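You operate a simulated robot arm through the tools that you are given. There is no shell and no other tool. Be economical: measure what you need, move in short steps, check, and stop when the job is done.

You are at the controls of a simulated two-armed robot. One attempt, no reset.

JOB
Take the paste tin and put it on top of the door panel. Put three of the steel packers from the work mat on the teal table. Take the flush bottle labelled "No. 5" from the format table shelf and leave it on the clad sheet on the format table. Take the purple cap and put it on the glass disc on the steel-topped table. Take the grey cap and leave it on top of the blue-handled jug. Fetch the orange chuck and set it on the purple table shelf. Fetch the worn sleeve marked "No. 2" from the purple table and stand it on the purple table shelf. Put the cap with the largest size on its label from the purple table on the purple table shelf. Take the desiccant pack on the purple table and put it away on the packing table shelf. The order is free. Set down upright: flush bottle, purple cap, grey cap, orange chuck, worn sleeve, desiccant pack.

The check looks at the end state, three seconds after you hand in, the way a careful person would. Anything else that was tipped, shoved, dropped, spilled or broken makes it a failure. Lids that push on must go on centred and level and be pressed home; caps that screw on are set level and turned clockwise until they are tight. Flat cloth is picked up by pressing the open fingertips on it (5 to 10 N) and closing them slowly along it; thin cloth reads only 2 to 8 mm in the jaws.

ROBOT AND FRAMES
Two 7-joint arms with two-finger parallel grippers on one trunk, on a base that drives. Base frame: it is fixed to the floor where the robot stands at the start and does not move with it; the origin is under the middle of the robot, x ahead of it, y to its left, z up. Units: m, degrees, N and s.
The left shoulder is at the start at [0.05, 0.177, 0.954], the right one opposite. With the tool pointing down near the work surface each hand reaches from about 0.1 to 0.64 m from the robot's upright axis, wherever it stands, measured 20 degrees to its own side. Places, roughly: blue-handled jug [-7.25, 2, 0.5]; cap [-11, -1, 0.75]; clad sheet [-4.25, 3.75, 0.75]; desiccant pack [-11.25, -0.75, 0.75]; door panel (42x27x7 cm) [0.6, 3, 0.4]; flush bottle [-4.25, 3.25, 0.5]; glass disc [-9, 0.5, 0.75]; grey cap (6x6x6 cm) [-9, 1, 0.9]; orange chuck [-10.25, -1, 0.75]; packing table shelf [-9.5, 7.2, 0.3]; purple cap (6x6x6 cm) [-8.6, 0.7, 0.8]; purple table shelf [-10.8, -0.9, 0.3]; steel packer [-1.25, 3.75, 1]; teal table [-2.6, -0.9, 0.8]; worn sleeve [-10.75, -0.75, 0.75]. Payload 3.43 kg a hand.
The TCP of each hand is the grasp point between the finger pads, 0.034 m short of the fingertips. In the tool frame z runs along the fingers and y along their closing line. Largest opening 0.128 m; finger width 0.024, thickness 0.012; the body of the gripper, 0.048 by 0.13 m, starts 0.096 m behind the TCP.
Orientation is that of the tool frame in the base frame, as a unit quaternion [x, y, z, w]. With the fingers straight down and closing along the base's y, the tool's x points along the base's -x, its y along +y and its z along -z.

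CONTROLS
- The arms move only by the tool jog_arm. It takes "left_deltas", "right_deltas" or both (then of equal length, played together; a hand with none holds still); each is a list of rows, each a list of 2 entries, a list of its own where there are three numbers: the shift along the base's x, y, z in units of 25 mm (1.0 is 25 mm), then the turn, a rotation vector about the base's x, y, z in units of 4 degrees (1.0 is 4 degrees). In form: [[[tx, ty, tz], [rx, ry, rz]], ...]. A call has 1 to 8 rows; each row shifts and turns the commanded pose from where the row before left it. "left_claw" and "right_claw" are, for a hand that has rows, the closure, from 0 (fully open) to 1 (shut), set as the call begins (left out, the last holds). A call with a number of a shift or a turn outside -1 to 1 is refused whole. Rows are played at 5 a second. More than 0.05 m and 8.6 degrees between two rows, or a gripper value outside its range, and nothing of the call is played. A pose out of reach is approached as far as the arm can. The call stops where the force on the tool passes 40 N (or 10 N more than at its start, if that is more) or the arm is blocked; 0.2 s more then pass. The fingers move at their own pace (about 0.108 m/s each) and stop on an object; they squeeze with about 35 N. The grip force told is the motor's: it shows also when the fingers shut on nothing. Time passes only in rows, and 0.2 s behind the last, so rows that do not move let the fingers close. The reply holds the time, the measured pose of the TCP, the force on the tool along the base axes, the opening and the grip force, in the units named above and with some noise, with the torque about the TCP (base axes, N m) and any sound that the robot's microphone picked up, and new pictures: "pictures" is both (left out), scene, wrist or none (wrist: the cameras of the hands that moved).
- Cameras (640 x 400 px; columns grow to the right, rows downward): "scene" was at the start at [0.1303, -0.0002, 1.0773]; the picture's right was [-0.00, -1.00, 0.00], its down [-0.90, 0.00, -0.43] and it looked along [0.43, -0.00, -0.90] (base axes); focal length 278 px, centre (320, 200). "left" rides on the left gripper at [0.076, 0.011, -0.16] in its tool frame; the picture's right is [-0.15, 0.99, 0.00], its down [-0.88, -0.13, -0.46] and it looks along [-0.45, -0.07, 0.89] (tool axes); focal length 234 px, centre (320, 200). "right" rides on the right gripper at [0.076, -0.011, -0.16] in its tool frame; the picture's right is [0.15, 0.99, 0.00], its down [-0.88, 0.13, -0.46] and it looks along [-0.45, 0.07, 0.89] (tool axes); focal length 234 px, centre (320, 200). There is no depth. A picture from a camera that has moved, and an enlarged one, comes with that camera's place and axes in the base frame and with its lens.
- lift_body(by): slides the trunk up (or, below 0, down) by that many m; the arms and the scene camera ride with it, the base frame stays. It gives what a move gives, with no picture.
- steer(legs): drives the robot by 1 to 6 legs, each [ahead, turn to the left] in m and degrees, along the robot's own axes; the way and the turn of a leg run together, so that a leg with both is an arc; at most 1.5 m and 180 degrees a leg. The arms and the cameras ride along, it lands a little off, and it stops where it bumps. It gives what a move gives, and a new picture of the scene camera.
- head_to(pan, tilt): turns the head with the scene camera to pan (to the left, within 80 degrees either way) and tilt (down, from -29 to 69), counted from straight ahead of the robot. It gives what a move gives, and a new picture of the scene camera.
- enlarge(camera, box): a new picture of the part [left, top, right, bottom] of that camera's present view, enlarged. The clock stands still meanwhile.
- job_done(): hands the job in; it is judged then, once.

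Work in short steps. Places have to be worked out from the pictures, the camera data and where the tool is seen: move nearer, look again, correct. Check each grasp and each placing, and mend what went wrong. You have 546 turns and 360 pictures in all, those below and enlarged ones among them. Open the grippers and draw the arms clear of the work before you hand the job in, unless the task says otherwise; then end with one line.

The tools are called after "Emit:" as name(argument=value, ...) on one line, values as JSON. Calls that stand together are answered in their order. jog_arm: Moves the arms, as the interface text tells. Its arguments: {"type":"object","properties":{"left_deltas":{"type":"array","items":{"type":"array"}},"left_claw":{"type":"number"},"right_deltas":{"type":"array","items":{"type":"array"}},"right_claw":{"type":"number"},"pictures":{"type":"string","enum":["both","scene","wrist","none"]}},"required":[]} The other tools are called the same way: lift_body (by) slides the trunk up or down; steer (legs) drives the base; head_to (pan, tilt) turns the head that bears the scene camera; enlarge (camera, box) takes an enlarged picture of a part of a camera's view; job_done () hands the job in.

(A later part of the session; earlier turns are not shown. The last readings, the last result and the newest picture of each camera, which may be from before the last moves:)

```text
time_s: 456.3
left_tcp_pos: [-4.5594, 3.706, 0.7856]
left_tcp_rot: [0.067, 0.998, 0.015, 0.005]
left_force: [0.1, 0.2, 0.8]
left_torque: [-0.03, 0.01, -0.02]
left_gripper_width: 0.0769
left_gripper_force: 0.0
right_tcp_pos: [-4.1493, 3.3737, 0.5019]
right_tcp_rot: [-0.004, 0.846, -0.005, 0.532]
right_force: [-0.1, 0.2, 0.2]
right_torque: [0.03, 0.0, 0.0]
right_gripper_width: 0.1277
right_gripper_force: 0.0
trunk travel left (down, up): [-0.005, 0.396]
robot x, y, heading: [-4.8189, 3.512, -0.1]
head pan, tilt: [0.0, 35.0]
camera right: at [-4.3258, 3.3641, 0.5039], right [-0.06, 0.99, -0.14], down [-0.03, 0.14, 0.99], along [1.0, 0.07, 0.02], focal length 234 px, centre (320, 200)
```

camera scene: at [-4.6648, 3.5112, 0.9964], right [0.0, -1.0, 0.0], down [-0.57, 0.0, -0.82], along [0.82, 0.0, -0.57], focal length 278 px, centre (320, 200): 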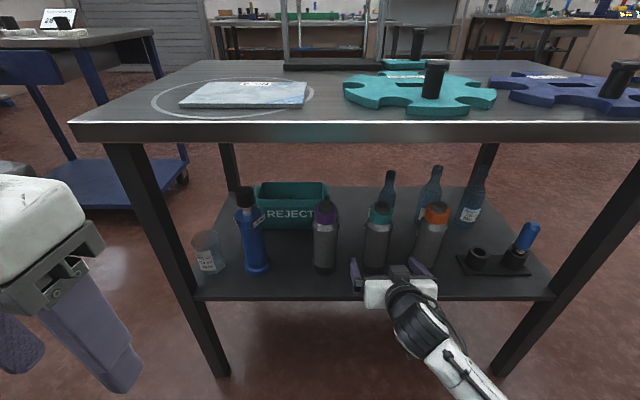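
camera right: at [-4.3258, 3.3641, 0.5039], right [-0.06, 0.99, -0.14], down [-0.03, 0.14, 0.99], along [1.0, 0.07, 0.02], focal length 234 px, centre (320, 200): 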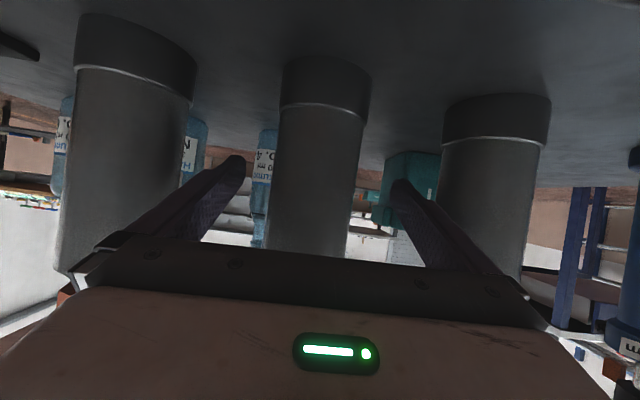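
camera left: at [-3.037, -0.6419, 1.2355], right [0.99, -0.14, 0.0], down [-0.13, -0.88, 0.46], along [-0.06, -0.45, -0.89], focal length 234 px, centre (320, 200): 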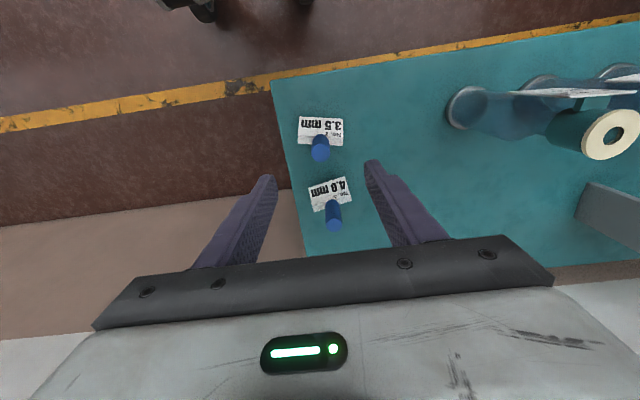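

Centred and at grip depth. I close the right hand.

Emit:
jog_arm(right_deltas=[[[0, 0, 0], [0, 0, 0]], [[0, 0, 0], [0, 0, 0]], [[0, 0, 0], [0, 0, 0]], [[0, 0, 0], [0, 0, 0]]], right_claw=1, pictures="none")

Emit:
jog_arm(right_deltas=[[[0, 0, 0.4], [0, 0, 0]], [[0, 0, 0.6], [0, 0, 0]]], pictures="wrist")

```text
time_s: 457.3
left_tcp_pos: [-4.559, 3.7055, 0.7864]
left_tcp_rot: [0.067, 0.998, 0.016, 0.005]
left_force: [1.0, 0.6, 0.3]
left_torque: [-0.01, -0.03, -0.02]
left_gripper_width: 0.0766
left_gripper_force: 0.1
right_tcp_pos: [-4.1498, 3.3739, 0.5025]
right_tcp_rot: [-0.002, 0.847, -0.007, 0.532]
right_force: [1.8, -1.9, 0.0]
right_torque: [0.05, -0.09, -0.03]
right_gripper_width: 0.0658
right_gripper_force: 35.6
trunk travel left (down, up): [-0.005, 0.396]
robot x, y, heading: [-4.8252, 3.5113, -0.1]
head pan, tilt: [0.0, 35.0]
```

```text
time_s: 457.9
left_tcp_pos: [-4.5583, 3.7057, 0.7841]
left_tcp_rot: [0.067, 0.998, 0.016, 0.005]
left_force: [-0.4, 0.1, 0.5]
left_torque: [0.02, 0.02, -0.04]
left_gripper_width: 0.0765
left_gripper_force: 0.1
right_tcp_pos: [-4.149, 3.3746, 0.5265]
right_tcp_rot: [-0.003, 0.848, -0.006, 0.53]
right_force: [0.4, -0.1, -6.7]
right_torque: [-0.01, -0.05, 0.0]
right_gripper_width: 0.0661
right_gripper_force: 34.6
trunk travel left (down, up): [-0.005, 0.396]
robot x, y, heading: [-4.8154, 3.5171, -0.0]
head pan, tilt: [0.0, 35.0]
camera right: at [-4.3263, 3.3639, 0.5287], right [-0.06, 0.99, -0.14], down [-0.02, 0.14, 0.99], along [1.0, 0.07, 0.01], focal length 234 px, centre (320, 200)
```

right: 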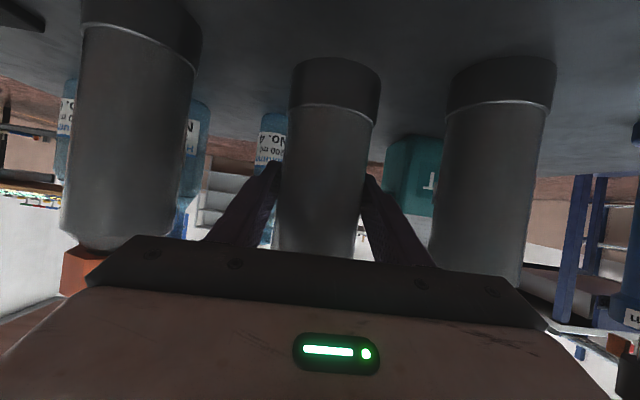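

Lifted cleanly (6.7 N). I back out 0.45 m, raise the trunk, and shift the base 0.28 m toward the sheet.

Emit:
steer(legs=[[-0.45, 0]])

Emit:
lift_body(by=0.39)

Emit:
steer(legs=[[0, 90], [0.28, 0], [0, -90]])

```text
time_s: 460.6
left_tcp_pos: [-5.0102, 3.7049, 0.7856]
left_tcp_rot: [0.067, 0.998, 0.015, 0.005]
left_force: [0.9, -0.1, 0.7]
left_torque: [0.02, -0.01, 0.04]
left_gripper_width: 0.0767
left_gripper_force: 0.1
right_tcp_pos: [-4.6029, 3.3754, 0.5268]
right_tcp_rot: [-0.004, 0.848, -0.005, 0.53]
right_force: [0.0, 0.6, -6.8]
right_torque: [0.02, -0.04, -0.02]
right_gripper_width: 0.0657
right_gripper_force: 34.9
trunk travel left (down, up): [-0.005, 0.396]
robot x, y, heading: [-5.2711, 3.5113, 0.2]
head pan, tilt: [0.0, 35.0]
camera scene: at [-5.1158, 3.5108, 0.9963], right [0.0, -1.0, 0.0], down [-0.57, 0.0, -0.82], along [0.82, 0.0, -0.57], focal length 278 px, centre (320, 200)
```

scene: 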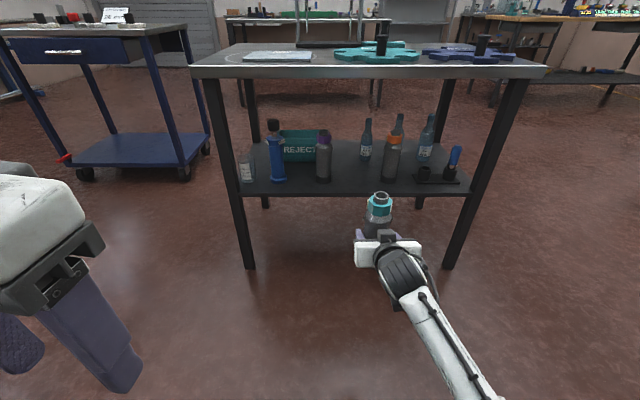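

```text
time_s: 464.4
left_tcp_pos: [-5.0086, 3.7051, 1.1762]
left_tcp_rot: [0.067, 0.998, 0.016, 0.005]
left_force: [0.0, 0.1, 0.1]
left_torque: [0.04, 0.0, -0.02]
left_gripper_width: 0.0771
left_gripper_force: 0.0
right_tcp_pos: [-4.6003, 3.3751, 0.9162]
right_tcp_rot: [-0.003, 0.848, -0.006, 0.531]
right_force: [0.1, 0.8, -6.6]
right_torque: [-0.02, -0.03, 0.01]
right_gripper_width: 0.0658
right_gripper_force: 35.5
trunk travel left (down, up): [-0.395, 0.006]
robot x, y, heading: [-5.2761, 3.5084, 0.2]
head pan, tilt: [0.0, 35.0]
```

```text
time_s: 474.0
left_tcp_pos: [-5.0024, 3.9821, 1.1754]
left_tcp_rot: [0.075, 0.997, 0.015, 0.005]
left_force: [0.5, 0.7, 0.3]
left_torque: [0.02, 0.05, -0.02]
left_gripper_width: 0.0767
left_gripper_force: 0.0
right_tcp_pos: [-4.5997, 3.6453, 0.9157]
right_tcp_rot: [0.003, 0.848, -0.009, 0.53]
right_force: [-0.2, -0.6, -7.2]
right_torque: [-0.01, 0.02, -0.04]
right_gripper_width: 0.0654
right_gripper_force: 35.2
trunk travel left (down, up): [-0.395, 0.006]
robot x, y, heading: [-5.2706, 3.7913, -0.8]
head pan, tilt: [0.0, 35.0]
camera scene: at [-5.1117, 3.789, 1.3863], right [-0.01, -1.0, 0.0], down [-0.57, 0.01, -0.82], along [0.82, -0.01, -0.57], focal length 278 px, centre (320, 200)
```

scene: 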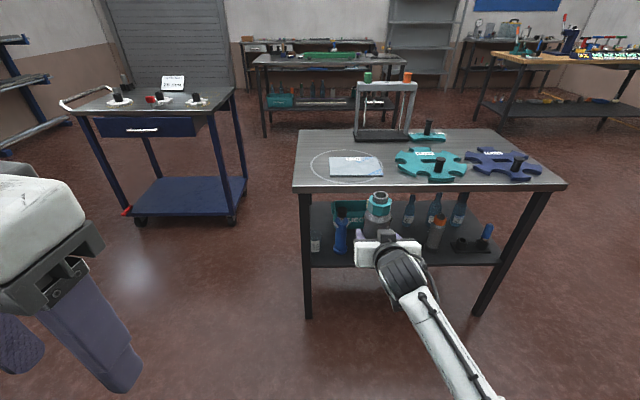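

The sheet's centre is about (-4.131, 3.631). I raise the bottle to TCP z≈1.01 and drive in.

Emit:
jog_arm(right_deltas=[[[0, 0, 0.9], [0, 0, 0]], [[0, 0, 0.9], [0, 0, 0]], [[0, 0, 0.9], [0, 0, 0]], [[0, 0, 0.9], [0, 0, 0]]], pictures="none")

Emit:
steer(legs=[[0.42, 0.8]])

```text
time_s: 475.0
left_tcp_pos: [-5.0021, 3.9814, 1.1761]
left_tcp_rot: [0.075, 0.997, 0.016, 0.005]
left_force: [-0.2, 0.2, 0.5]
left_torque: [0.01, 0.0, 0.0]
left_gripper_width: 0.0767
left_gripper_force: 0.1
right_tcp_pos: [-4.5994, 3.6449, 1.0073]
right_tcp_rot: [0.004, 0.848, -0.011, 0.529]
right_force: [-0.1, 0.1, -5.6]
right_torque: [0.0, -0.02, 0.03]
right_gripper_width: 0.0656
right_gripper_force: 34.9
trunk travel left (down, up): [-0.395, 0.006]
robot x, y, heading: [-5.2714, 3.7884, -1.0]
head pan, tilt: [0.0, 35.0]
```

```text
time_s: 477.5
left_tcp_pos: [-4.5932, 3.9817, 1.1747]
left_tcp_rot: [0.069, 0.997, 0.016, 0.004]
left_force: [0.7, 0.8, 0.5]
left_torque: [0.01, 0.04, -0.02]
left_gripper_width: 0.0769
left_gripper_force: 0.1
right_tcp_pos: [-4.1841, 3.6496, 1.0062]
right_tcp_rot: [-0.002, 0.848, -0.006, 0.53]
right_force: [-0.2, 0.0, -5.8]
right_torque: [0.01, -0.01, 0.01]
right_gripper_width: 0.0655
right_gripper_force: 34.9
trunk travel left (down, up): [-0.395, 0.006]
robot x, y, heading: [-4.8575, 3.7885, -0.3]
head pan, tilt: [0.0, 35.0]
camera scene: at [-4.6987, 3.7876, 1.3862], right [0.0, -1.0, 0.0], down [-0.57, 0.0, -0.82], along [0.82, 0.0, -0.57], focal length 278 px, centre (320, 200)
```

scene: 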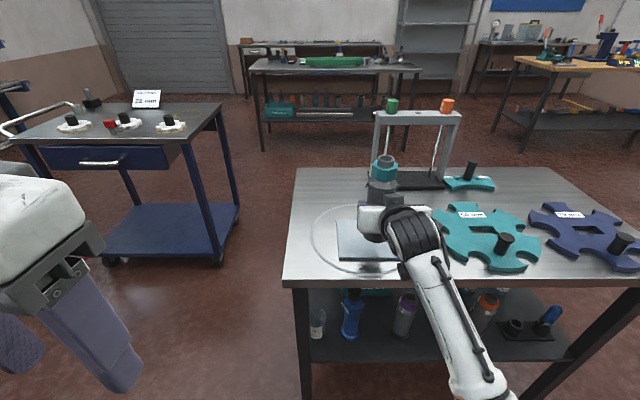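

Emit:
jog_arm(right_deltas=[[[0.8, -0.3, 0], [0, 0, 0]], [[0.8, -0.3, -0.3], [0, 0, 0]]], pictures="wrist")

Emit:
enlarge(camera="scene", box=[280, 130, 500, 290])

```text
time_s: 478.1
left_tcp_pos: [-4.5925, 3.9811, 1.1764]
left_tcp_rot: [0.069, 0.998, 0.015, 0.005]
left_force: [-0.5, -0.3, -0.1]
left_torque: [-0.02, 0.05, 0.0]
left_gripper_width: 0.0769
left_gripper_force: 0.0
right_tcp_pos: [-4.1455, 3.6349, 0.9987]
right_tcp_rot: [0.0, 0.848, -0.008, 0.529]
right_force: [0.6, -0.8, -6.5]
right_torque: [0.01, 0.01, -0.01]
right_gripper_width: 0.0656
right_gripper_force: 35.1
trunk travel left (down, up): [-0.395, 0.006]
robot x, y, heading: [-4.8551, 3.786, -0.1]
head pan, tilt: [0.0, 35.0]
camera right: at [-4.3215, 3.6243, 1.0007], right [-0.06, 0.99, -0.14], down [-0.02, 0.14, 0.99], along [1.0, 0.06, 0.01], focal length 234 px, centre (320, 200)
```

right: 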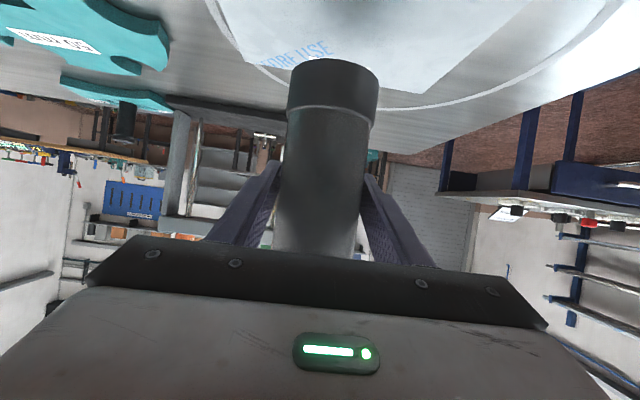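

```text
2.50 times, centred on (390, 210) of scene
camera zoom: at [-4.6989, 3.7874, 1.3862], right [0.0, -1.0, 0.0], down [-0.57, 0.0, -0.82], along [0.82, 0.0, -0.57], focal length 694 px, centre (145, 175)
```

zoom: 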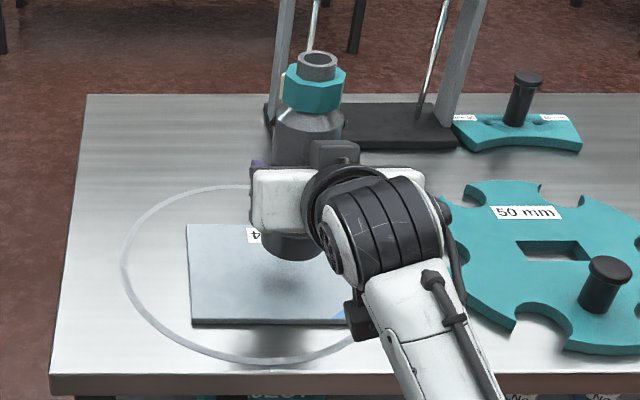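

The bottle is over the sheet's centre (-4.137, 3.64). I lower to just above, then feel for contact.

Emit:
jog_arm(right_deltas=[[[0.2, 0.1, -0.4], [0, 0, 0]], [[0, 0, -0.4], [0, 0, 0]], [[0, 0, -0.2], [0, 0, 0]], [[0, 0, -0.15], [0, 0, 0]]], pictures="none")

Emit:
jog_arm(right_deltas=[[[0, 0, -0.12], [0, 0, 0]], [[0, 0, -0.12], [0, 0, 0]]], pictures="none")

```text
time_s: 479.1
left_tcp_pos: [-4.5927, 3.9812, 1.1753]
left_tcp_rot: [0.069, 0.997, 0.015, 0.004]
left_force: [0.2, 0.4, -0.5]
left_torque: [0.01, 0.0, -0.02]
left_gripper_width: 0.0766
left_gripper_force: 0.0
right_tcp_pos: [-4.1392, 3.6375, 0.9699]
right_tcp_rot: [-0.002, 0.848, -0.007, 0.529]
right_force: [-0.6, -0.5, -6.4]
right_torque: [0.0, 0.05, -0.01]
right_gripper_width: 0.0653
right_gripper_force: 35.1
trunk travel left (down, up): [-0.395, 0.006]
robot x, y, heading: [-4.8582, 3.7868, 0.1]
head pan, tilt: [0.0, 35.0]
```

```text
time_s: 479.7
left_tcp_pos: [-4.5925, 3.9818, 1.1757]
left_tcp_rot: [0.068, 0.998, 0.015, 0.004]
left_force: [0.5, -0.1, -0.6]
left_torque: [-0.01, -0.04, 0.0]
left_gripper_width: 0.0768
left_gripper_force: 0.1
right_tcp_pos: [-4.1398, 3.6378, 0.9639]
right_tcp_rot: [-0.002, 0.848, -0.007, 0.53]
right_force: [-0.9, 0.3, -6.9]
right_torque: [0.0, 0.03, -0.01]
right_gripper_width: 0.0655
right_gripper_force: 34.6
trunk travel left (down, up): [-0.395, 0.006]
robot x, y, heading: [-4.8581, 3.7871, -0.0]
head pan, tilt: [0.0, 35.0]
```

Emit:
jog_arm(right_deltas=[[[0, 0, -0.12], [0, 0, 0]], [[0, 0, -0.12], [0, 0, 0]], [[0, 0, -0.12], [0, 0, 0]]], pictures="none")

```text
time_s: 480.5
left_tcp_pos: [-4.5926, 3.9826, 1.1759]
left_tcp_rot: [0.069, 0.997, 0.015, 0.004]
left_force: [0.0, 0.1, -0.5]
left_torque: [0.03, -0.02, -0.03]
left_gripper_width: 0.0766
left_gripper_force: 0.0
right_tcp_pos: [-4.14, 3.6378, 0.9548]
right_tcp_rot: [-0.002, 0.848, -0.006, 0.53]
right_force: [0.5, 0.8, -6.6]
right_torque: [-0.05, 0.02, 0.0]
right_gripper_width: 0.0653
right_gripper_force: 35.0
trunk travel left (down, up): [-0.395, 0.006]
robot x, y, heading: [-4.8558, 3.7894, 0.2]
head pan, tilt: [0.0, 35.0]
```

Emit:
jog_arm(right_deltas=[[[0, 0, -0.15], [0, 0, 0]], [[0, 0, -0.15], [0, 0, 0]], [[0, 0, -0.15], [0, 0, 0]], [[0, 0, -0.15], [0, 0, 0]]], pictures="wrist")

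```text
time_s: 481.5
left_tcp_pos: [-4.5954, 3.9838, 1.1772]
left_tcp_rot: [0.069, 0.998, 0.016, 0.007]
left_force: [0.2, 0.1, 0.2]
left_torque: [0.0, 0.01, 0.02]
left_gripper_width: 0.077
left_gripper_force: 0.1
right_tcp_pos: [-4.1391, 3.6367, 0.951]
right_tcp_rot: [-0.001, 0.842, -0.006, 0.539]
right_force: [2.9, -3.0, 23.2]
right_torque: [0.48, 0.41, -0.04]
right_gripper_width: 0.0651
right_gripper_force: 34.8
trunk travel left (down, up): [-0.395, 0.006]
robot x, y, heading: [-4.8557, 3.7883, -0.2]
head pan, tilt: [0.0, 35.0]
camera right: at [-4.3164, 3.6273, 0.9498], right [-0.06, 0.99, -0.14], down [-0.04, 0.14, 0.99], along [1.0, 0.06, 0.04], focal length 234 px, centre (320, 200)
```

right: 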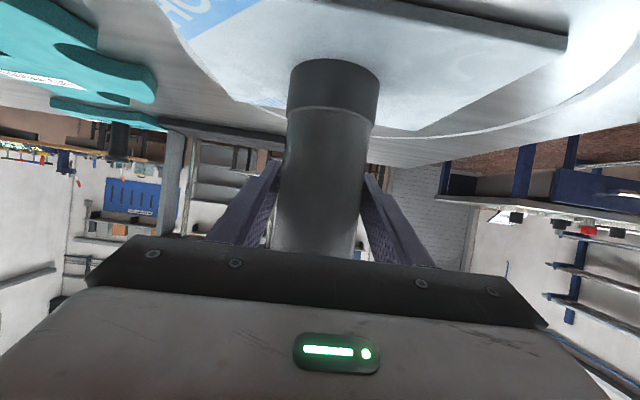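

Contact with 23 N. I ease up 8 mm of command, check, then release.

Emit:
jog_arm(right_deltas=[[[0, 0, 0.3], [0, 0, 0]], [[0, 0, 0], [0, 0, 0]]], pictures="none")

```text
time_s: 482.1
left_tcp_pos: [-4.5933, 3.9828, 1.1761]
left_tcp_rot: [0.069, 0.997, 0.016, 0.006]
left_force: [1.0, 0.3, -0.3]
left_torque: [0.01, 0.0, 0.03]
left_gripper_width: 0.0771
left_gripper_force: 0.1
right_tcp_pos: [-4.1406, 3.6391, 0.9513]
right_tcp_rot: [-0.002, 0.846, -0.006, 0.533]
right_force: [5.9, -1.3, 12.9]
right_torque: [0.44, -0.71, -0.18]
right_gripper_width: 0.0656
right_gripper_force: 35.3
trunk travel left (down, up): [-0.395, 0.006]
robot x, y, heading: [-4.8551, 3.789, 0.0]
head pan, tilt: [0.0, 35.0]
```

Emit:
jog_arm(right_deltas=[[[0.05, 0, 0.06], [0, 0, 0]], [[0, 0, 0], [0, 0, 0]]], pictures="none")

Emit:
jog_arm(right_deltas=[[[0, 0, 0], [0, 0, 0]], [[0, 0, 0], [0, 0, 0]], [[0, 0, 0], [0, 0, 0]]], right_claw=0.2, pictures="wrist")

```text
time_s: 482.7
left_tcp_pos: [-4.5944, 3.9825, 1.1759]
left_tcp_rot: [0.069, 0.997, 0.016, 0.006]
left_force: [0.7, -0.2, 0.8]
left_torque: [0.01, -0.01, -0.03]
left_gripper_width: 0.0768
left_gripper_force: 0.1
right_tcp_pos: [-4.1404, 3.6377, 0.9507]
right_tcp_rot: [-0.002, 0.847, -0.006, 0.532]
right_force: [0.7, -0.3, 11.9]
right_torque: [0.39, -0.41, -0.06]
right_gripper_width: 0.0656
right_gripper_force: 34.8
trunk travel left (down, up): [-0.395, 0.006]
robot x, y, heading: [-4.8579, 3.7868, -0.4]
head pan, tilt: [0.0, 35.0]
```

```text
time_s: 483.5
left_tcp_pos: [-4.5941, 3.9825, 1.1748]
left_tcp_rot: [0.069, 0.997, 0.016, 0.005]
left_force: [0.6, 0.6, 0.2]
left_torque: [0.01, 0.02, 0.06]
left_gripper_width: 0.077
left_gripper_force: 0.2
right_tcp_pos: [-4.1411, 3.6382, 0.9479]
right_tcp_rot: [-0.002, 0.848, -0.007, 0.529]
right_force: [-0.7, -0.2, 0.6]
right_torque: [0.0, 0.01, 0.01]
right_gripper_width: 0.1025
right_gripper_force: 0.0
trunk travel left (down, up): [-0.395, 0.006]
robot x, y, heading: [-4.855, 3.7865, 0.0]
head pan, tilt: [0.0, 35.0]
camera right: at [-4.3162, 3.6275, 0.9518], right [-0.06, 0.99, -0.14], down [-0.02, 0.14, 0.99], along [1.0, 0.06, 0.01], focal length 234 px, centre (320, 200)
```

right: 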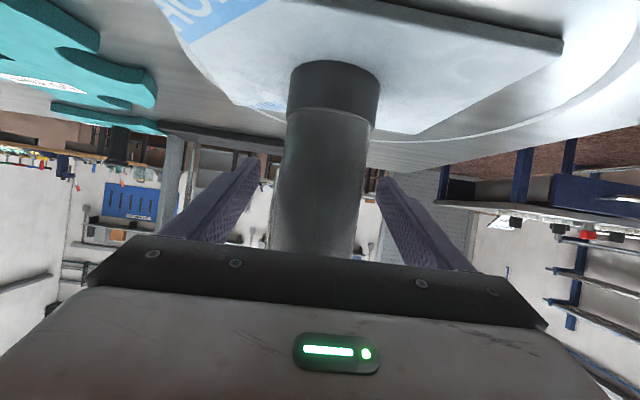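

The bottle stands on the sheet. I back the base straight off and check.

Emit:
steer(legs=[[-0.45, 0]])

```text
time_s: 486.2
left_tcp_pos: [-5.0468, 3.983, 1.1762]
left_tcp_rot: [0.07, 0.997, 0.015, 0.005]
left_force: [0.2, -0.9, 0.3]
left_torque: [-0.02, -0.02, 0.0]
left_gripper_width: 0.077
left_gripper_force: 0.0
right_tcp_pos: [-4.5947, 3.638, 0.9499]
right_tcp_rot: [-0.001, 0.847, -0.007, 0.531]
right_force: [-0.2, -0.5, -0.2]
right_torque: [0.03, -0.01, 0.03]
right_gripper_width: 0.1027
right_gripper_force: 0.0
trunk travel left (down, up): [-0.395, 0.006]
robot x, y, heading: [-5.3102, 3.7932, -0.1]
head pan, tilt: [0.0, 35.0]
camera scene: at [-5.1541, 3.789, 1.3865], right [0.0, -1.0, 0.0], down [-0.57, 0.0, -0.82], along [0.82, 0.0, -0.57], focal length 278 px, centre (320, 200)
```

scene: 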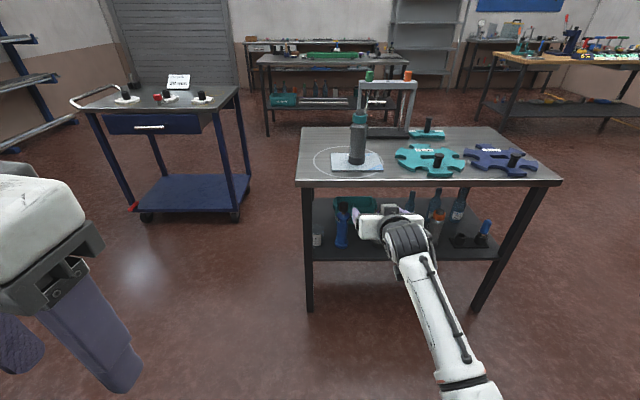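

Done well. I straighten both hands for travel.

Emit:
jog_arm(right_deltas=[[[-0.3, 0, 0.3], [0, 1, 0]], [[-0.3, 0, 0.3], [0, 1, 0]], [[-0.3, 0, 0.3], [0, 1, 0]], [[-0.3, 0, 0.3], [0, 1, 0]], [[-0.3, 0, 0.3], [0, 1, 0]], [[-0.3, 0, 0.3], [0, 1, 0]], [[-0.3, 0, 0.3], [0, 1, 0]], [[-0.3, 0, 0.3], [0, 1, 0]]], left_deltas=[[[0.2, -0.2, 0], [-0.22, 0.07, 1]], [[0.2, -0.2, 0], [-0.22, 0.07, 1]], [[0.2, -0.2, 0], [0, 0, 0]], [[0.2, 0, 0], [0, 0, 0]], [[0, 0, 0], [0, 0, 0]], [[0, 0, 0], [0, 0, 0]], [[0, 0, 0], [0, 0, 0]], [[0, 0, 0], [0, 0, 0]]], left_claw=0, right_claw=0, pictures="none")

Emit:
jog_arm(right_deltas=[[[-0.4, 0, 0.6], [0, 1, 0]], [[-0.4, 0, 0.6], [0, 1, 0]], [[-0.4, 0, 0.6], [0, 1, 0]], [[-0.4, 0, 0.6], [0, 1, 0]], [[-0.4, 0, 0.6], [0, 1, 0]], [[-0.4, 0, 0.6], [0, 1, 0]], [[-0.4, 0, 0.6], [0, 1, 0]], [[-0.4, 0, 0.6], [0, 1, 0]]], pictures="none")

Emit:
steer(legs=[[-0.3, 0], [0, 180]])

Emit:
head_to(pan=20, tilt=15)

```text
time_s: 488.1
left_tcp_pos: [-5.0267, 3.9692, 1.1756]
left_tcp_rot: [0.0, 1.0, 0.0, 0.0]
left_force: [0.4, -0.7, -0.3]
left_torque: [-0.02, -0.02, 0.01]
left_gripper_width: 0.128
left_gripper_force: 0.1
right_tcp_pos: [-4.6543, 3.6386, 1.0091]
right_tcp_rot: [-0.003, 0.961, -0.007, 0.275]
right_force: [0.5, 0.7, 0.2]
right_torque: [0.02, -0.02, -0.03]
right_gripper_width: 0.1281
right_gripper_force: 0.1
trunk travel left (down, up): [-0.395, 0.006]
robot x, y, heading: [-5.3115, 3.7931, -0.1]
head pan, tilt: [0.0, 35.0]
```

```text
time_s: 489.9
left_tcp_pos: [-5.0255, 3.9684, 1.1756]
left_tcp_rot: [-0.001, 1.0, 0.001, 0.0]
left_force: [0.2, -0.5, -0.6]
left_torque: [-0.03, 0.0, 0.0]
left_gripper_width: 0.128
left_gripper_force: 0.0
right_tcp_pos: [-4.695, 3.6201, 1.1169]
right_tcp_rot: [0.007, 1.0, -0.009, -0.005]
right_force: [-0.7, 0.5, -0.5]
right_torque: [-0.01, 0.03, 0.02]
right_gripper_width: 0.1279
right_gripper_force: 0.0
right hand out of reach, approached as far as the arm can: row 5, 6, 7
trunk travel left (down, up): [-0.395, 0.006]
robot x, y, heading: [-5.3091, 3.7914, -0.3]
head pan, tilt: [0.0, 35.0]
```

```text
time_s: 495.2
left_tcp_pos: [-5.667, 4.1165, 1.1744]
left_tcp_rot: [-0.552, 0.834, 0.002, -0.006]
left_force: [-1.3, 0.6, 0.2]
left_torque: [0.0, 0.0, -0.02]
left_gripper_width: 0.1281
left_gripper_force: 0.1
right_tcp_pos: [-5.2207, 4.301, 1.1213]
right_tcp_rot: [-0.554, 0.832, -0.005, 0.003]
right_force: [0.4, -0.2, 0.8]
right_torque: [0.01, 0.0, 0.03]
right_gripper_width: 0.1278
right_gripper_force: 0.0
trunk travel left (down, up): [-0.395, 0.006]
robot x, y, heading: [-5.6121, 3.7914, 67.9]
head pan, tilt: [0.0, 35.0]
stopped in leg 2: the robot was blocked; the commanded pose is now the measured one
camera scene: at [-5.55, 3.9362, 1.3866], right [0.93, -0.37, 0.0], down [-0.22, -0.53, -0.82], along [0.3, 0.76, -0.57], focal length 278 px, centre (320, 200)
```

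scene: 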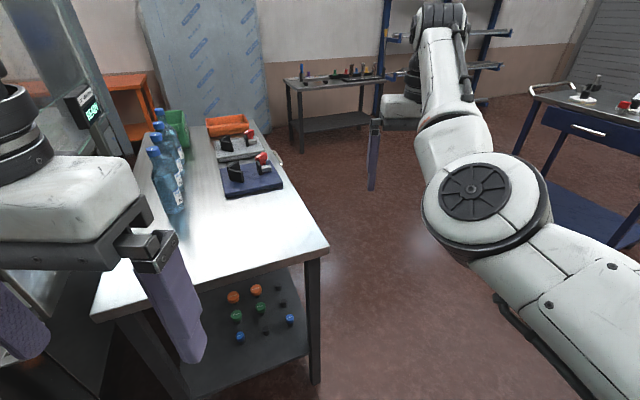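

```text
time_s: 496.0
left_tcp_pos: [-5.6659, 4.116, 1.1739]
left_tcp_rot: [-0.553, 0.833, 0.002, -0.004]
left_force: [-0.7, -0.7, -0.3]
left_torque: [-0.01, -0.01, 0.0]
left_gripper_width: 0.1277
left_gripper_force: 0.0
right_tcp_pos: [-5.2214, 4.3014, 1.1189]
right_tcp_rot: [-0.556, 0.831, -0.006, 0.003]
right_force: [0.7, -0.3, 0.0]
right_torque: [-0.04, 0.04, 0.0]
right_gripper_width: 0.1277
right_gripper_force: 0.1
trunk travel left (down, up): [-0.395, 0.006]
robot x, y, heading: [-5.6116, 3.7937, 68.2]
head pan, tilt: [20.0, 15.0]
camera scene: at [-5.579, 3.9482, 1.4184], right [1.0, -0.03, 0.0], down [-0.01, -0.26, -0.97], along [0.03, 0.97, -0.26], focal length 278 px, centre (320, 200)
```

scene: 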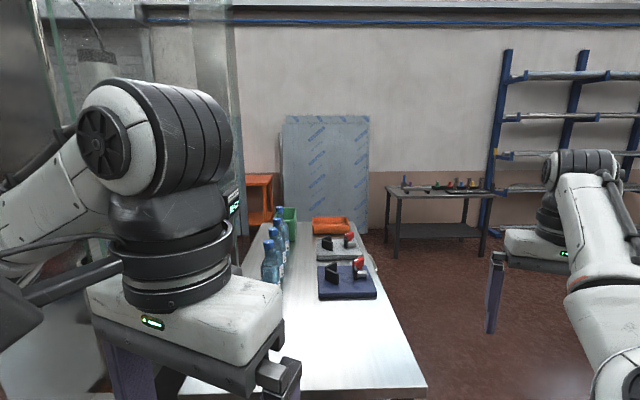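

The turn ran the left arm into something to the west. I undo the turn, go forward, and will turn the other way in the open.

Emit:
steer(legs=[[0, -68], [0.35, 0], [0, -90]])

Emit:
head_to(pan=-60, tilt=15)

```text
time_s: 505.1
left_tcp_pos: [-5.0839, 3.5122, 1.1734]
left_tcp_rot: [0.708, 0.706, 0.005, 0.0]
left_force: [-0.1, 0.3, -0.1]
left_torque: [0.0, 0.02, 0.0]
left_gripper_width: 0.1282
left_gripper_force: 0.0
right_tcp_pos: [-5.4253, 3.1713, 1.1217]
right_tcp_rot: [0.707, 0.707, -0.005, -0.005]
right_force: [0.7, -1.0, 0.4]
right_torque: [-0.02, 0.03, -0.06]
right_gripper_width: 0.1281
right_gripper_force: 0.1
trunk travel left (down, up): [-0.395, 0.006]
robot x, y, heading: [-5.2657, 3.7914, -89.6]
head pan, tilt: [20.0, 15.0]
camera scene: at [-5.2317, 3.6348, 1.4184], right [-0.94, -0.35, 0.0], down [-0.09, 0.24, -0.97], along [0.34, -0.9, -0.26], focal length 278 px, centre (320, 200)
```

scene: 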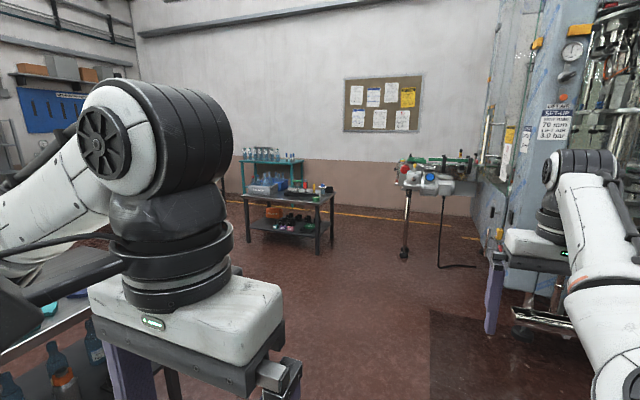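

```text
time_s: 506.6
left_tcp_pos: [-5.0847, 3.5129, 1.1736]
left_tcp_rot: [0.708, 0.706, 0.004, 0.0]
left_force: [0.1, -0.5, 0.1]
left_torque: [0.0, 0.0, 0.0]
left_gripper_width: 0.1281
left_gripper_force: 0.0
right_tcp_pos: [-5.425, 3.1712, 1.1207]
right_tcp_rot: [0.707, 0.707, -0.004, -0.006]
right_force: [-0.7, -0.7, 0.3]
right_torque: [0.05, -0.02, 0.0]
right_gripper_width: 0.1279
right_gripper_force: 0.0
trunk travel left (down, up): [-0.395, 0.006]
robot x, y, heading: [-5.2667, 3.7911, -89.6]
head pan, tilt: [-60.0, 15.0]
camera scene: at [-5.3448, 3.6744, 1.4184], right [-0.51, 0.86, 0.0], down [0.22, 0.13, -0.97], along [-0.83, -0.49, -0.26], focal length 278 px, centre (320, 200)
```

scene: 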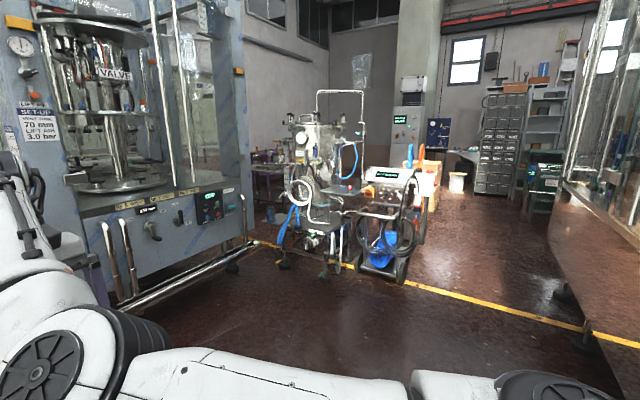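

A passage leads west between two machines, with carts standing in it. I zoom in on the carts (the jug should be near (-7.25, 2)).

Emit:
enlarge(camera="scene", box=[240, 80, 460, 290])

```text
1.90 times, centred on (350, 185) of scene
camera zoom: at [-5.3448, 3.6744, 1.4184], right [-0.51, 0.86, 0.0], down [0.22, 0.13, -0.97], along [-0.83, -0.49, -0.26], focal length 529 px, centre (263, 229)
```

zoom: 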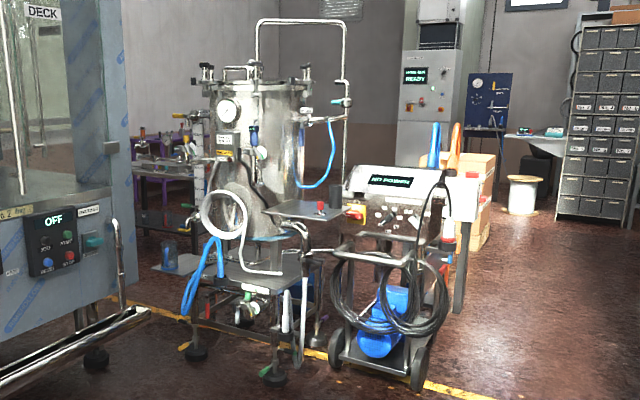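

The gap north of the pump cart (y 3.15–4.4) looks passable. I turn west at y≈3.6 and drive 1.5 m, then look.

Emit:
steer(legs=[[0.2, 0], [0, -90.4], [1.5, 0]])

Emit:
head_to(pan=15, tilt=25)

```text
time_s: 519.1
left_tcp_pos: [-7.0465, 3.3989, 1.1741]
left_tcp_rot: [1.0, -0.002, 0.003, 0.002]
left_force: [0.5, 0.5, -0.5]
left_torque: [0.0, -0.01, -0.01]
left_gripper_width: 0.1282
left_gripper_force: 0.2
right_tcp_pos: [-7.3889, 3.7388, 1.1223]
right_tcp_rot: [1.0, 0.0, 0.001, -0.006]
right_force: [-1.0, 0.0, 0.0]
right_torque: [-0.01, 0.01, 0.01]
right_gripper_width: 0.1283
right_gripper_force: 0.0
trunk travel left (down, up): [-0.395, 0.006]
robot x, y, heading: [-6.7643, 3.5768, -179.3]
head pan, tilt: [-60.0, 15.0]
camera scene: at [-6.8871, 3.6576, 1.4184], right [0.86, 0.51, 0.0], down [0.13, -0.22, -0.97], along [-0.49, 0.83, -0.26], focal length 278 px, centre (320, 200)
```

scene: 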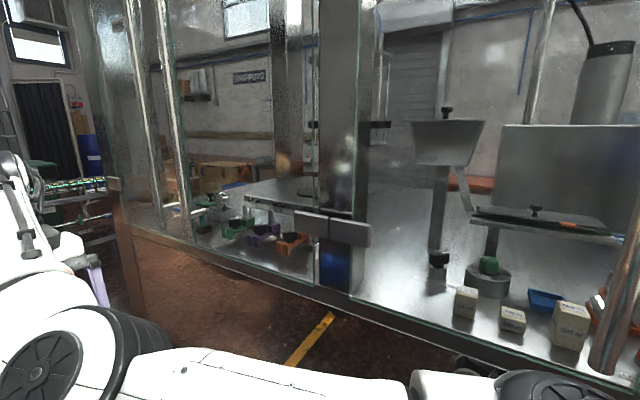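

```text
time_s: 520.5
left_tcp_pos: [-7.0482, 3.3986, 1.1737]
left_tcp_rot: [1.0, -0.001, 0.002, 0.002]
left_force: [-0.3, -0.2, 0.3]
left_torque: [-0.02, 0.03, -0.02]
left_gripper_width: 0.1279
left_gripper_force: 0.1
right_tcp_pos: [-7.3883, 3.739, 1.1228]
right_tcp_rot: [1.0, 0.0, 0.0, -0.007]
right_force: [0.6, 0.3, -0.4]
right_torque: [0.04, 0.01, 0.03]
right_gripper_width: 0.1278
right_gripper_force: 0.1
trunk travel left (down, up): [-0.395, 0.006]
robot x, y, heading: [-6.7714, 3.5814, -179.3]
head pan, tilt: [15.0, 25.0]
camera scene: at [-6.9279, 3.5524, 1.4022], right [-0.27, 0.96, 0.0], down [0.41, 0.11, -0.91], along [-0.87, -0.25, -0.42], focal length 278 px, centre (320, 200)
```

scene: 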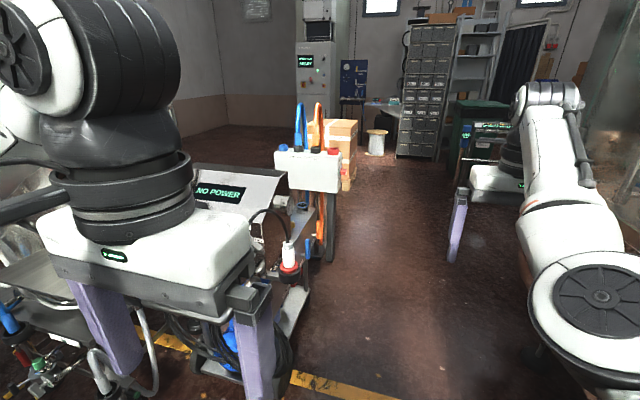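

The left hand would pass close to the cart's control box, so I raise and centre it and move the lane slightly north.

Emit:
jog_arm(left_deltas=[[[0, 0.8, 0.9], [0, 0, 0]], [[0, 0.8, 0.9], [0, 0, 0]], [[0, 0.6, 0.9], [0, 0, 0]], [[0, 0.6, 0.9], [0, 0, 0]], [[0, 0.4, 0.8], [0, 0, 0]], [[0, 0, 0.8], [0, 0, 0]]], pictures="none")

Emit:
steer(legs=[[0, -8], [0.9, 0], [0, 8]])

Emit:
head_to(pan=55, tilt=25)

```text
time_s: 522.0
left_tcp_pos: [-7.047, 3.478, 1.3045]
left_tcp_rot: [1.0, -0.001, 0.004, 0.004]
left_force: [0.3, 0.1, -0.4]
left_torque: [0.02, 0.02, 0.01]
left_gripper_width: 0.1279
left_gripper_force: 0.0
right_tcp_pos: [-7.3885, 3.7393, 1.1222]
right_tcp_rot: [1.0, -0.002, 0.001, -0.007]
right_force: [0.7, -1.2, -0.5]
right_torque: [0.01, -0.02, 0.0]
right_gripper_width: 0.1282
right_gripper_force: 0.0
trunk travel left (down, up): [-0.395, 0.006]
robot x, y, heading: [-6.7663, 3.5792, -179.2]
head pan, tilt: [15.0, 25.0]
```

```text
time_s: 527.9
left_tcp_pos: [-7.9442, 3.5944, 1.3039]
left_tcp_rot: [1.0, -0.004, 0.003, 0.003]
left_force: [-0.3, 0.0, 0.2]
left_torque: [0.01, -0.02, 0.02]
left_gripper_width: 0.1279
left_gripper_force: 0.0
right_tcp_pos: [-8.2843, 3.8576, 1.1223]
right_tcp_rot: [1.0, -0.002, 0.001, -0.007]
right_force: [-0.6, -0.5, 0.1]
right_torque: [0.03, -0.01, -0.01]
right_gripper_width: 0.1281
right_gripper_force: 0.2
trunk travel left (down, up): [-0.395, 0.006]
robot x, y, heading: [-7.6642, 3.694, -179.4]
head pan, tilt: [15.0, 25.0]
camera scene: at [-7.825, 3.6686, 1.4022], right [-0.27, 0.96, 0.0], down [0.41, 0.11, -0.91], along [-0.87, -0.24, -0.42], focal length 278 px, centre (320, 200)
```

scene: 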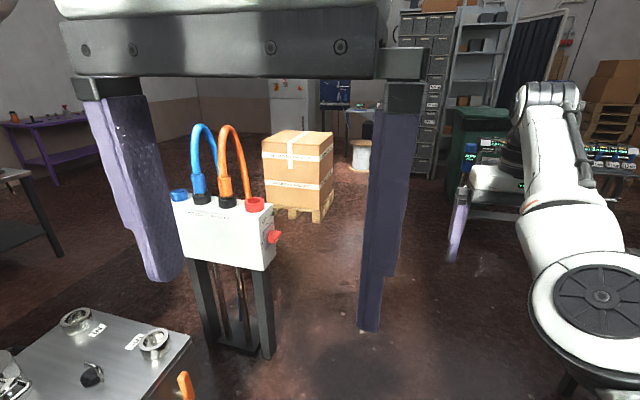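

```text
time_s: 529.0
left_tcp_pos: [-7.9451, 3.596, 1.3033]
left_tcp_rot: [1.0, -0.004, 0.004, 0.003]
left_force: [-0.1, 0.3, -0.3]
left_torque: [0.03, -0.02, 0.02]
left_gripper_width: 0.1281
left_gripper_force: 0.0
right_tcp_pos: [-8.2845, 3.8582, 1.1213]
right_tcp_rot: [1.0, -0.004, 0.001, -0.007]
right_force: [0.0, -0.4, 0.0]
right_torque: [0.01, -0.01, 0.02]
right_gripper_width: 0.1281
right_gripper_force: 0.0
trunk travel left (down, up): [-0.395, 0.006]
robot x, y, heading: [-7.6646, 3.6955, -179.8]
head pan, tilt: [55.0, 25.0]
camera scene: at [-7.7886, 3.6179, 1.4022], right [-0.82, 0.57, 0.0], down [0.24, 0.35, -0.91], along [-0.51, -0.75, -0.42], focal length 278 px, centre (320, 200)
```

scene: 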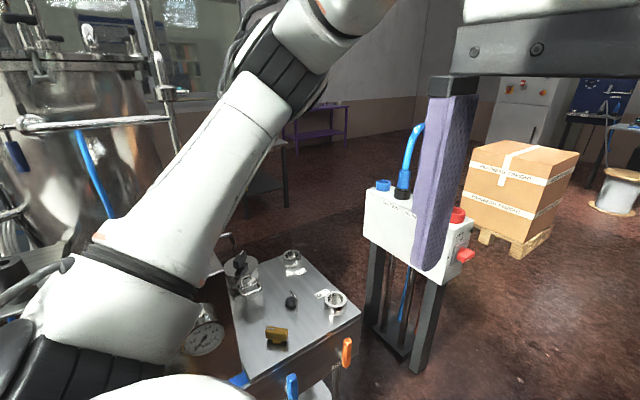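

A hose stand (≈(-8.7, 3.1)) and a palleted box (≈(-10.3, 2.8)) flank the way south. I extend the left hand forward to slim the arm, go west to x≈-9.5 and turn south.

Emit:
jog_arm(left_deltas=[[[-1, 0, -0.3], [0, 0, 0]], [[-1, 0, -0.3], [0, 0, 0]], [[-1, 0, -0.3], [0, 0, 0]], [[-1, 0, -0.3], [0, 0, 0]], [[-1, 0, 0], [0, 0, 0]], [[-1, 0, 0], [0, 0, 0]], [[-1, 0, 0], [0, 0, 0]], [[-1, 0, 0], [0, 0, 0]]], pictures="none")

Emit:
head_to(pan=0, tilt=25)

Emit:
steer(legs=[[1.5, 0], [0.33, 0], [0, 90]])

```text
time_s: 530.8
left_tcp_pos: [-8.1462, 3.5966, 1.2743]
left_tcp_rot: [1.0, -0.004, 0.003, 0.003]
left_force: [0.1, -0.1, 0.3]
left_torque: [0.01, -0.02, -0.02]
left_gripper_width: 0.1278
left_gripper_force: 0.0
right_tcp_pos: [-8.2852, 3.8591, 1.121]
right_tcp_rot: [1.0, -0.004, 0.001, -0.006]
right_force: [0.0, 0.6, 1.3]
right_torque: [-0.01, -0.01, 0.01]
right_gripper_width: 0.128
right_gripper_force: 0.1
trunk travel left (down, up): [-0.395, 0.006]
robot x, y, heading: [-7.6662, 3.6945, -179.7]
head pan, tilt: [55.0, 25.0]
```

```text
time_s: 532.0
left_tcp_pos: [-8.1445, 3.5963, 1.2746]
left_tcp_rot: [1.0, -0.005, 0.003, 0.002]
left_force: [0.4, -0.8, -0.8]
left_torque: [0.01, 0.02, 0.03]
left_gripper_width: 0.1279
left_gripper_force: 0.0
right_tcp_pos: [-8.2839, 3.8591, 1.1217]
right_tcp_rot: [1.0, -0.002, 0.001, -0.007]
right_force: [-0.1, -0.4, -0.8]
right_torque: [-0.01, 0.02, 0.01]
right_gripper_width: 0.1279
right_gripper_force: 0.0
trunk travel left (down, up): [-0.395, 0.006]
robot x, y, heading: [-7.6663, 3.6909, -179.5]
head pan, tilt: [0.0, 25.0]
camera scene: at [-7.8284, 3.6929, 1.4022], right [-0.01, 1.0, 0.0], down [0.42, 0.0, -0.91], along [-0.91, -0.01, -0.42], focal length 278 px, centre (320, 200)
```

scene: 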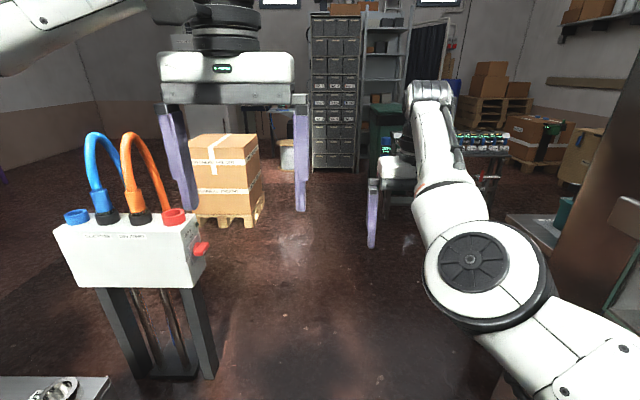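

```text
time_s: 545.1
left_tcp_pos: [-9.3835, 3.1973, 1.2744]
left_tcp_rot: [0.7, 0.714, 0.005, -0.002]
left_force: [0.8, -0.6, -0.9]
left_torque: [-0.01, 0.01, 0.02]
left_gripper_width: 0.1281
left_gripper_force: 0.1
right_tcp_pos: [-9.6417, 3.05, 1.1215]
right_tcp_rot: [0.699, 0.715, -0.004, -0.005]
right_force: [0.7, -0.3, 0.2]
right_torque: [-0.03, 0.02, -0.01]
right_gripper_width: 0.1276
right_gripper_force: 0.0
trunk travel left (down, up): [-0.395, 0.006]
robot x, y, heading: [-9.4965, 3.676, -88.0]
head pan, tilt: [0.0, 25.0]
camera scene: at [-9.4901, 3.5117, 1.4022], right [-1.0, -0.04, 0.0], down [-0.02, 0.42, -0.91], along [0.03, -0.91, -0.42], focal length 278 px, centre (320, 200)
```

scene: 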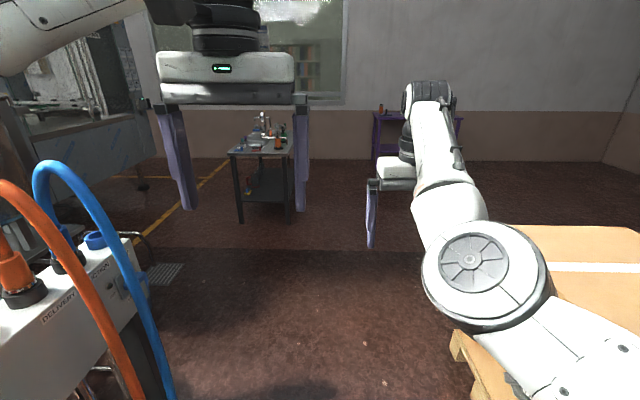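

The stand comes to about x=-9.2, the box to x≈-10.1. I shift 0.18 m west to centre in the gap, then drive south.

Emit:
steer(legs=[[0, -92], [0.18, 0], [0, 90]])

```text
time_s: 554.3
left_tcp_pos: [-9.5803, 3.1911, 1.274]
left_tcp_rot: [0.715, 0.699, 0.005, 0.0]
left_force: [-0.9, -0.2, 0.6]
left_torque: [-0.01, -0.02, 0.01]
left_gripper_width: 0.128
left_gripper_force: 0.0
right_tcp_pos: [-9.8454, 3.0554, 1.1208]
right_tcp_rot: [0.714, 0.7, -0.004, -0.007]
right_force: [1.1, -0.3, -0.5]
right_torque: [0.01, 0.01, 0.0]
right_gripper_width: 0.1278
right_gripper_force: 0.1
trunk travel left (down, up): [-0.395, 0.006]
robot x, y, heading: [-9.6743, 3.6709, -90.3]
head pan, tilt: [0.0, 25.0]
camera scene: at [-9.6756, 3.5105, 1.4022], right [-1.0, 0.01, 0.0], down [0.0, 0.42, -0.91], along [-0.01, -0.91, -0.42], focal length 278 px, centre (320, 200)
```

scene: 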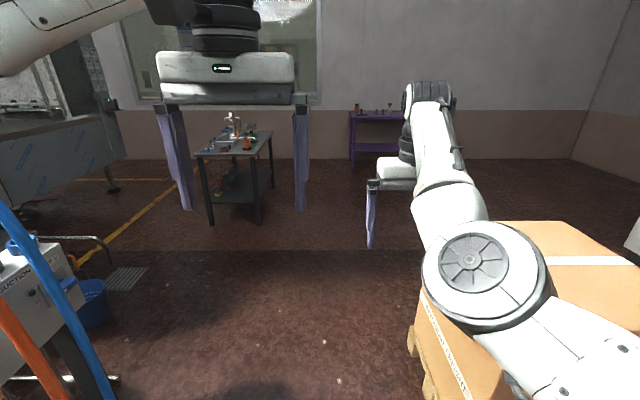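

The lane looks clear (box top about z 1.0, under my elbow and beside it). I drive 1.3 m south.

Emit:
steer(legs=[[1.3, 0]])

Emit:
head_to(pan=30, tilt=25)

```text
time_s: 560.9
left_tcp_pos: [-9.5886, 1.8794, 1.274]
left_tcp_rot: [0.715, 0.7, 0.005, 0.0]
left_force: [0.8, 0.7, 0.4]
left_torque: [0.0, 0.02, 0.0]
left_gripper_width: 0.128
left_gripper_force: 0.0
right_tcp_pos: [-9.8531, 1.7431, 1.1209]
right_tcp_rot: [0.714, 0.7, -0.004, -0.007]
right_force: [-0.1, 0.0, -0.6]
right_torque: [0.04, 0.01, 0.02]
right_gripper_width: 0.1282
right_gripper_force: 0.1
trunk travel left (down, up): [-0.395, 0.006]
robot x, y, heading: [-9.6825, 2.363, -90.5]
head pan, tilt: [0.0, 25.0]
camera scene: at [-9.6827, 2.1984, 1.4021], right [-1.0, 0.01, 0.0], down [0.0, 0.42, -0.91], along [0.0, -0.91, -0.42], focal length 278 px, centre (320, 200)
```

scene: 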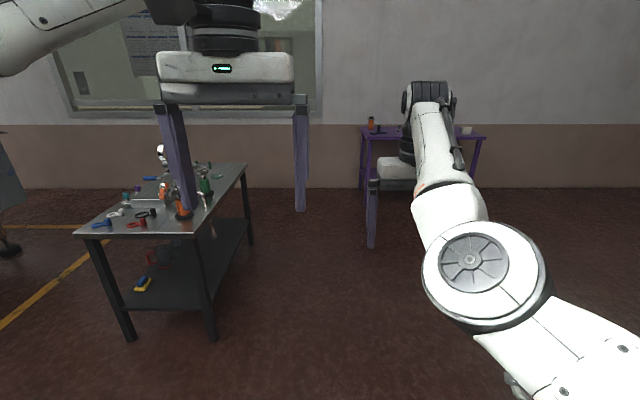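

```text
time_s: 561.9
left_tcp_pos: [-9.5888, 1.8794, 1.2738]
left_tcp_rot: [0.715, 0.699, 0.005, 0.0]
left_force: [-0.1, 0.6, -0.1]
left_torque: [0.01, 0.01, 0.02]
left_gripper_width: 0.1281
left_gripper_force: 0.1
right_tcp_pos: [-9.8529, 1.7429, 1.1199]
right_tcp_rot: [0.714, 0.7, -0.004, -0.007]
right_force: [0.8, -0.7, 0.8]
right_torque: [0.03, -0.01, -0.01]
right_gripper_width: 0.1279
right_gripper_force: 0.0
trunk travel left (down, up): [-0.395, 0.006]
robot x, y, heading: [-9.6818, 2.3606, -90.5]
head pan, tilt: [30.0, 25.0]
camera scene: at [-9.6367, 2.2106, 1.4022], right [-0.87, -0.49, 0.0], down [-0.21, 0.37, -0.91], along [0.45, -0.79, -0.42], focal length 278 px, centre (320, 200)
```

scene: 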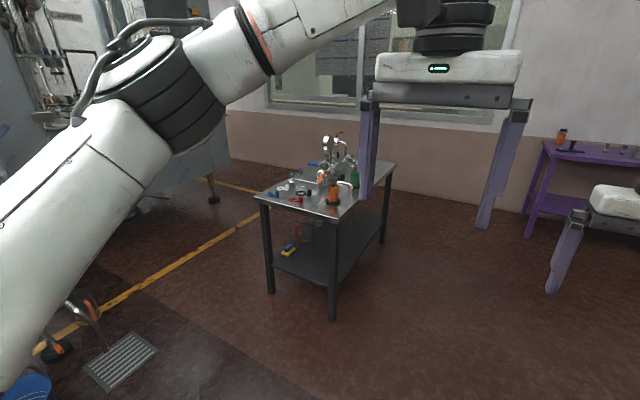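

The steel-topped table is ahead left and the purple table further back right. I zoom in on the steel table.

Emit:
enlarge(camera="scene", box=[245, 125, 405, 225])

```text
4.00 times, centred on (325, 175) of scene
camera zoom: at [-9.6367, 2.2106, 1.4022], right [-0.87, -0.49, 0.0], down [-0.21, 0.37, -0.91], along [0.45, -0.79, -0.42], focal length 1111 px, centre (300, 300)
```

zoom: 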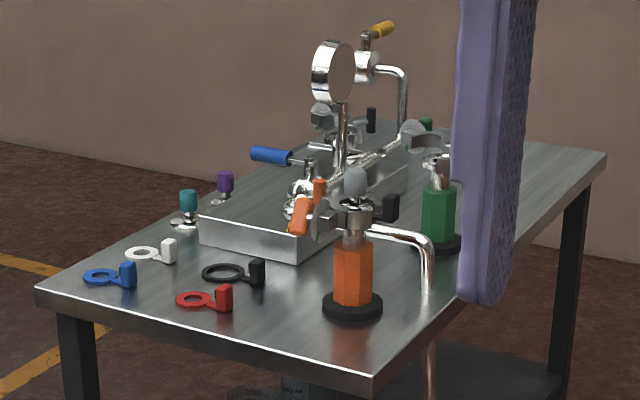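

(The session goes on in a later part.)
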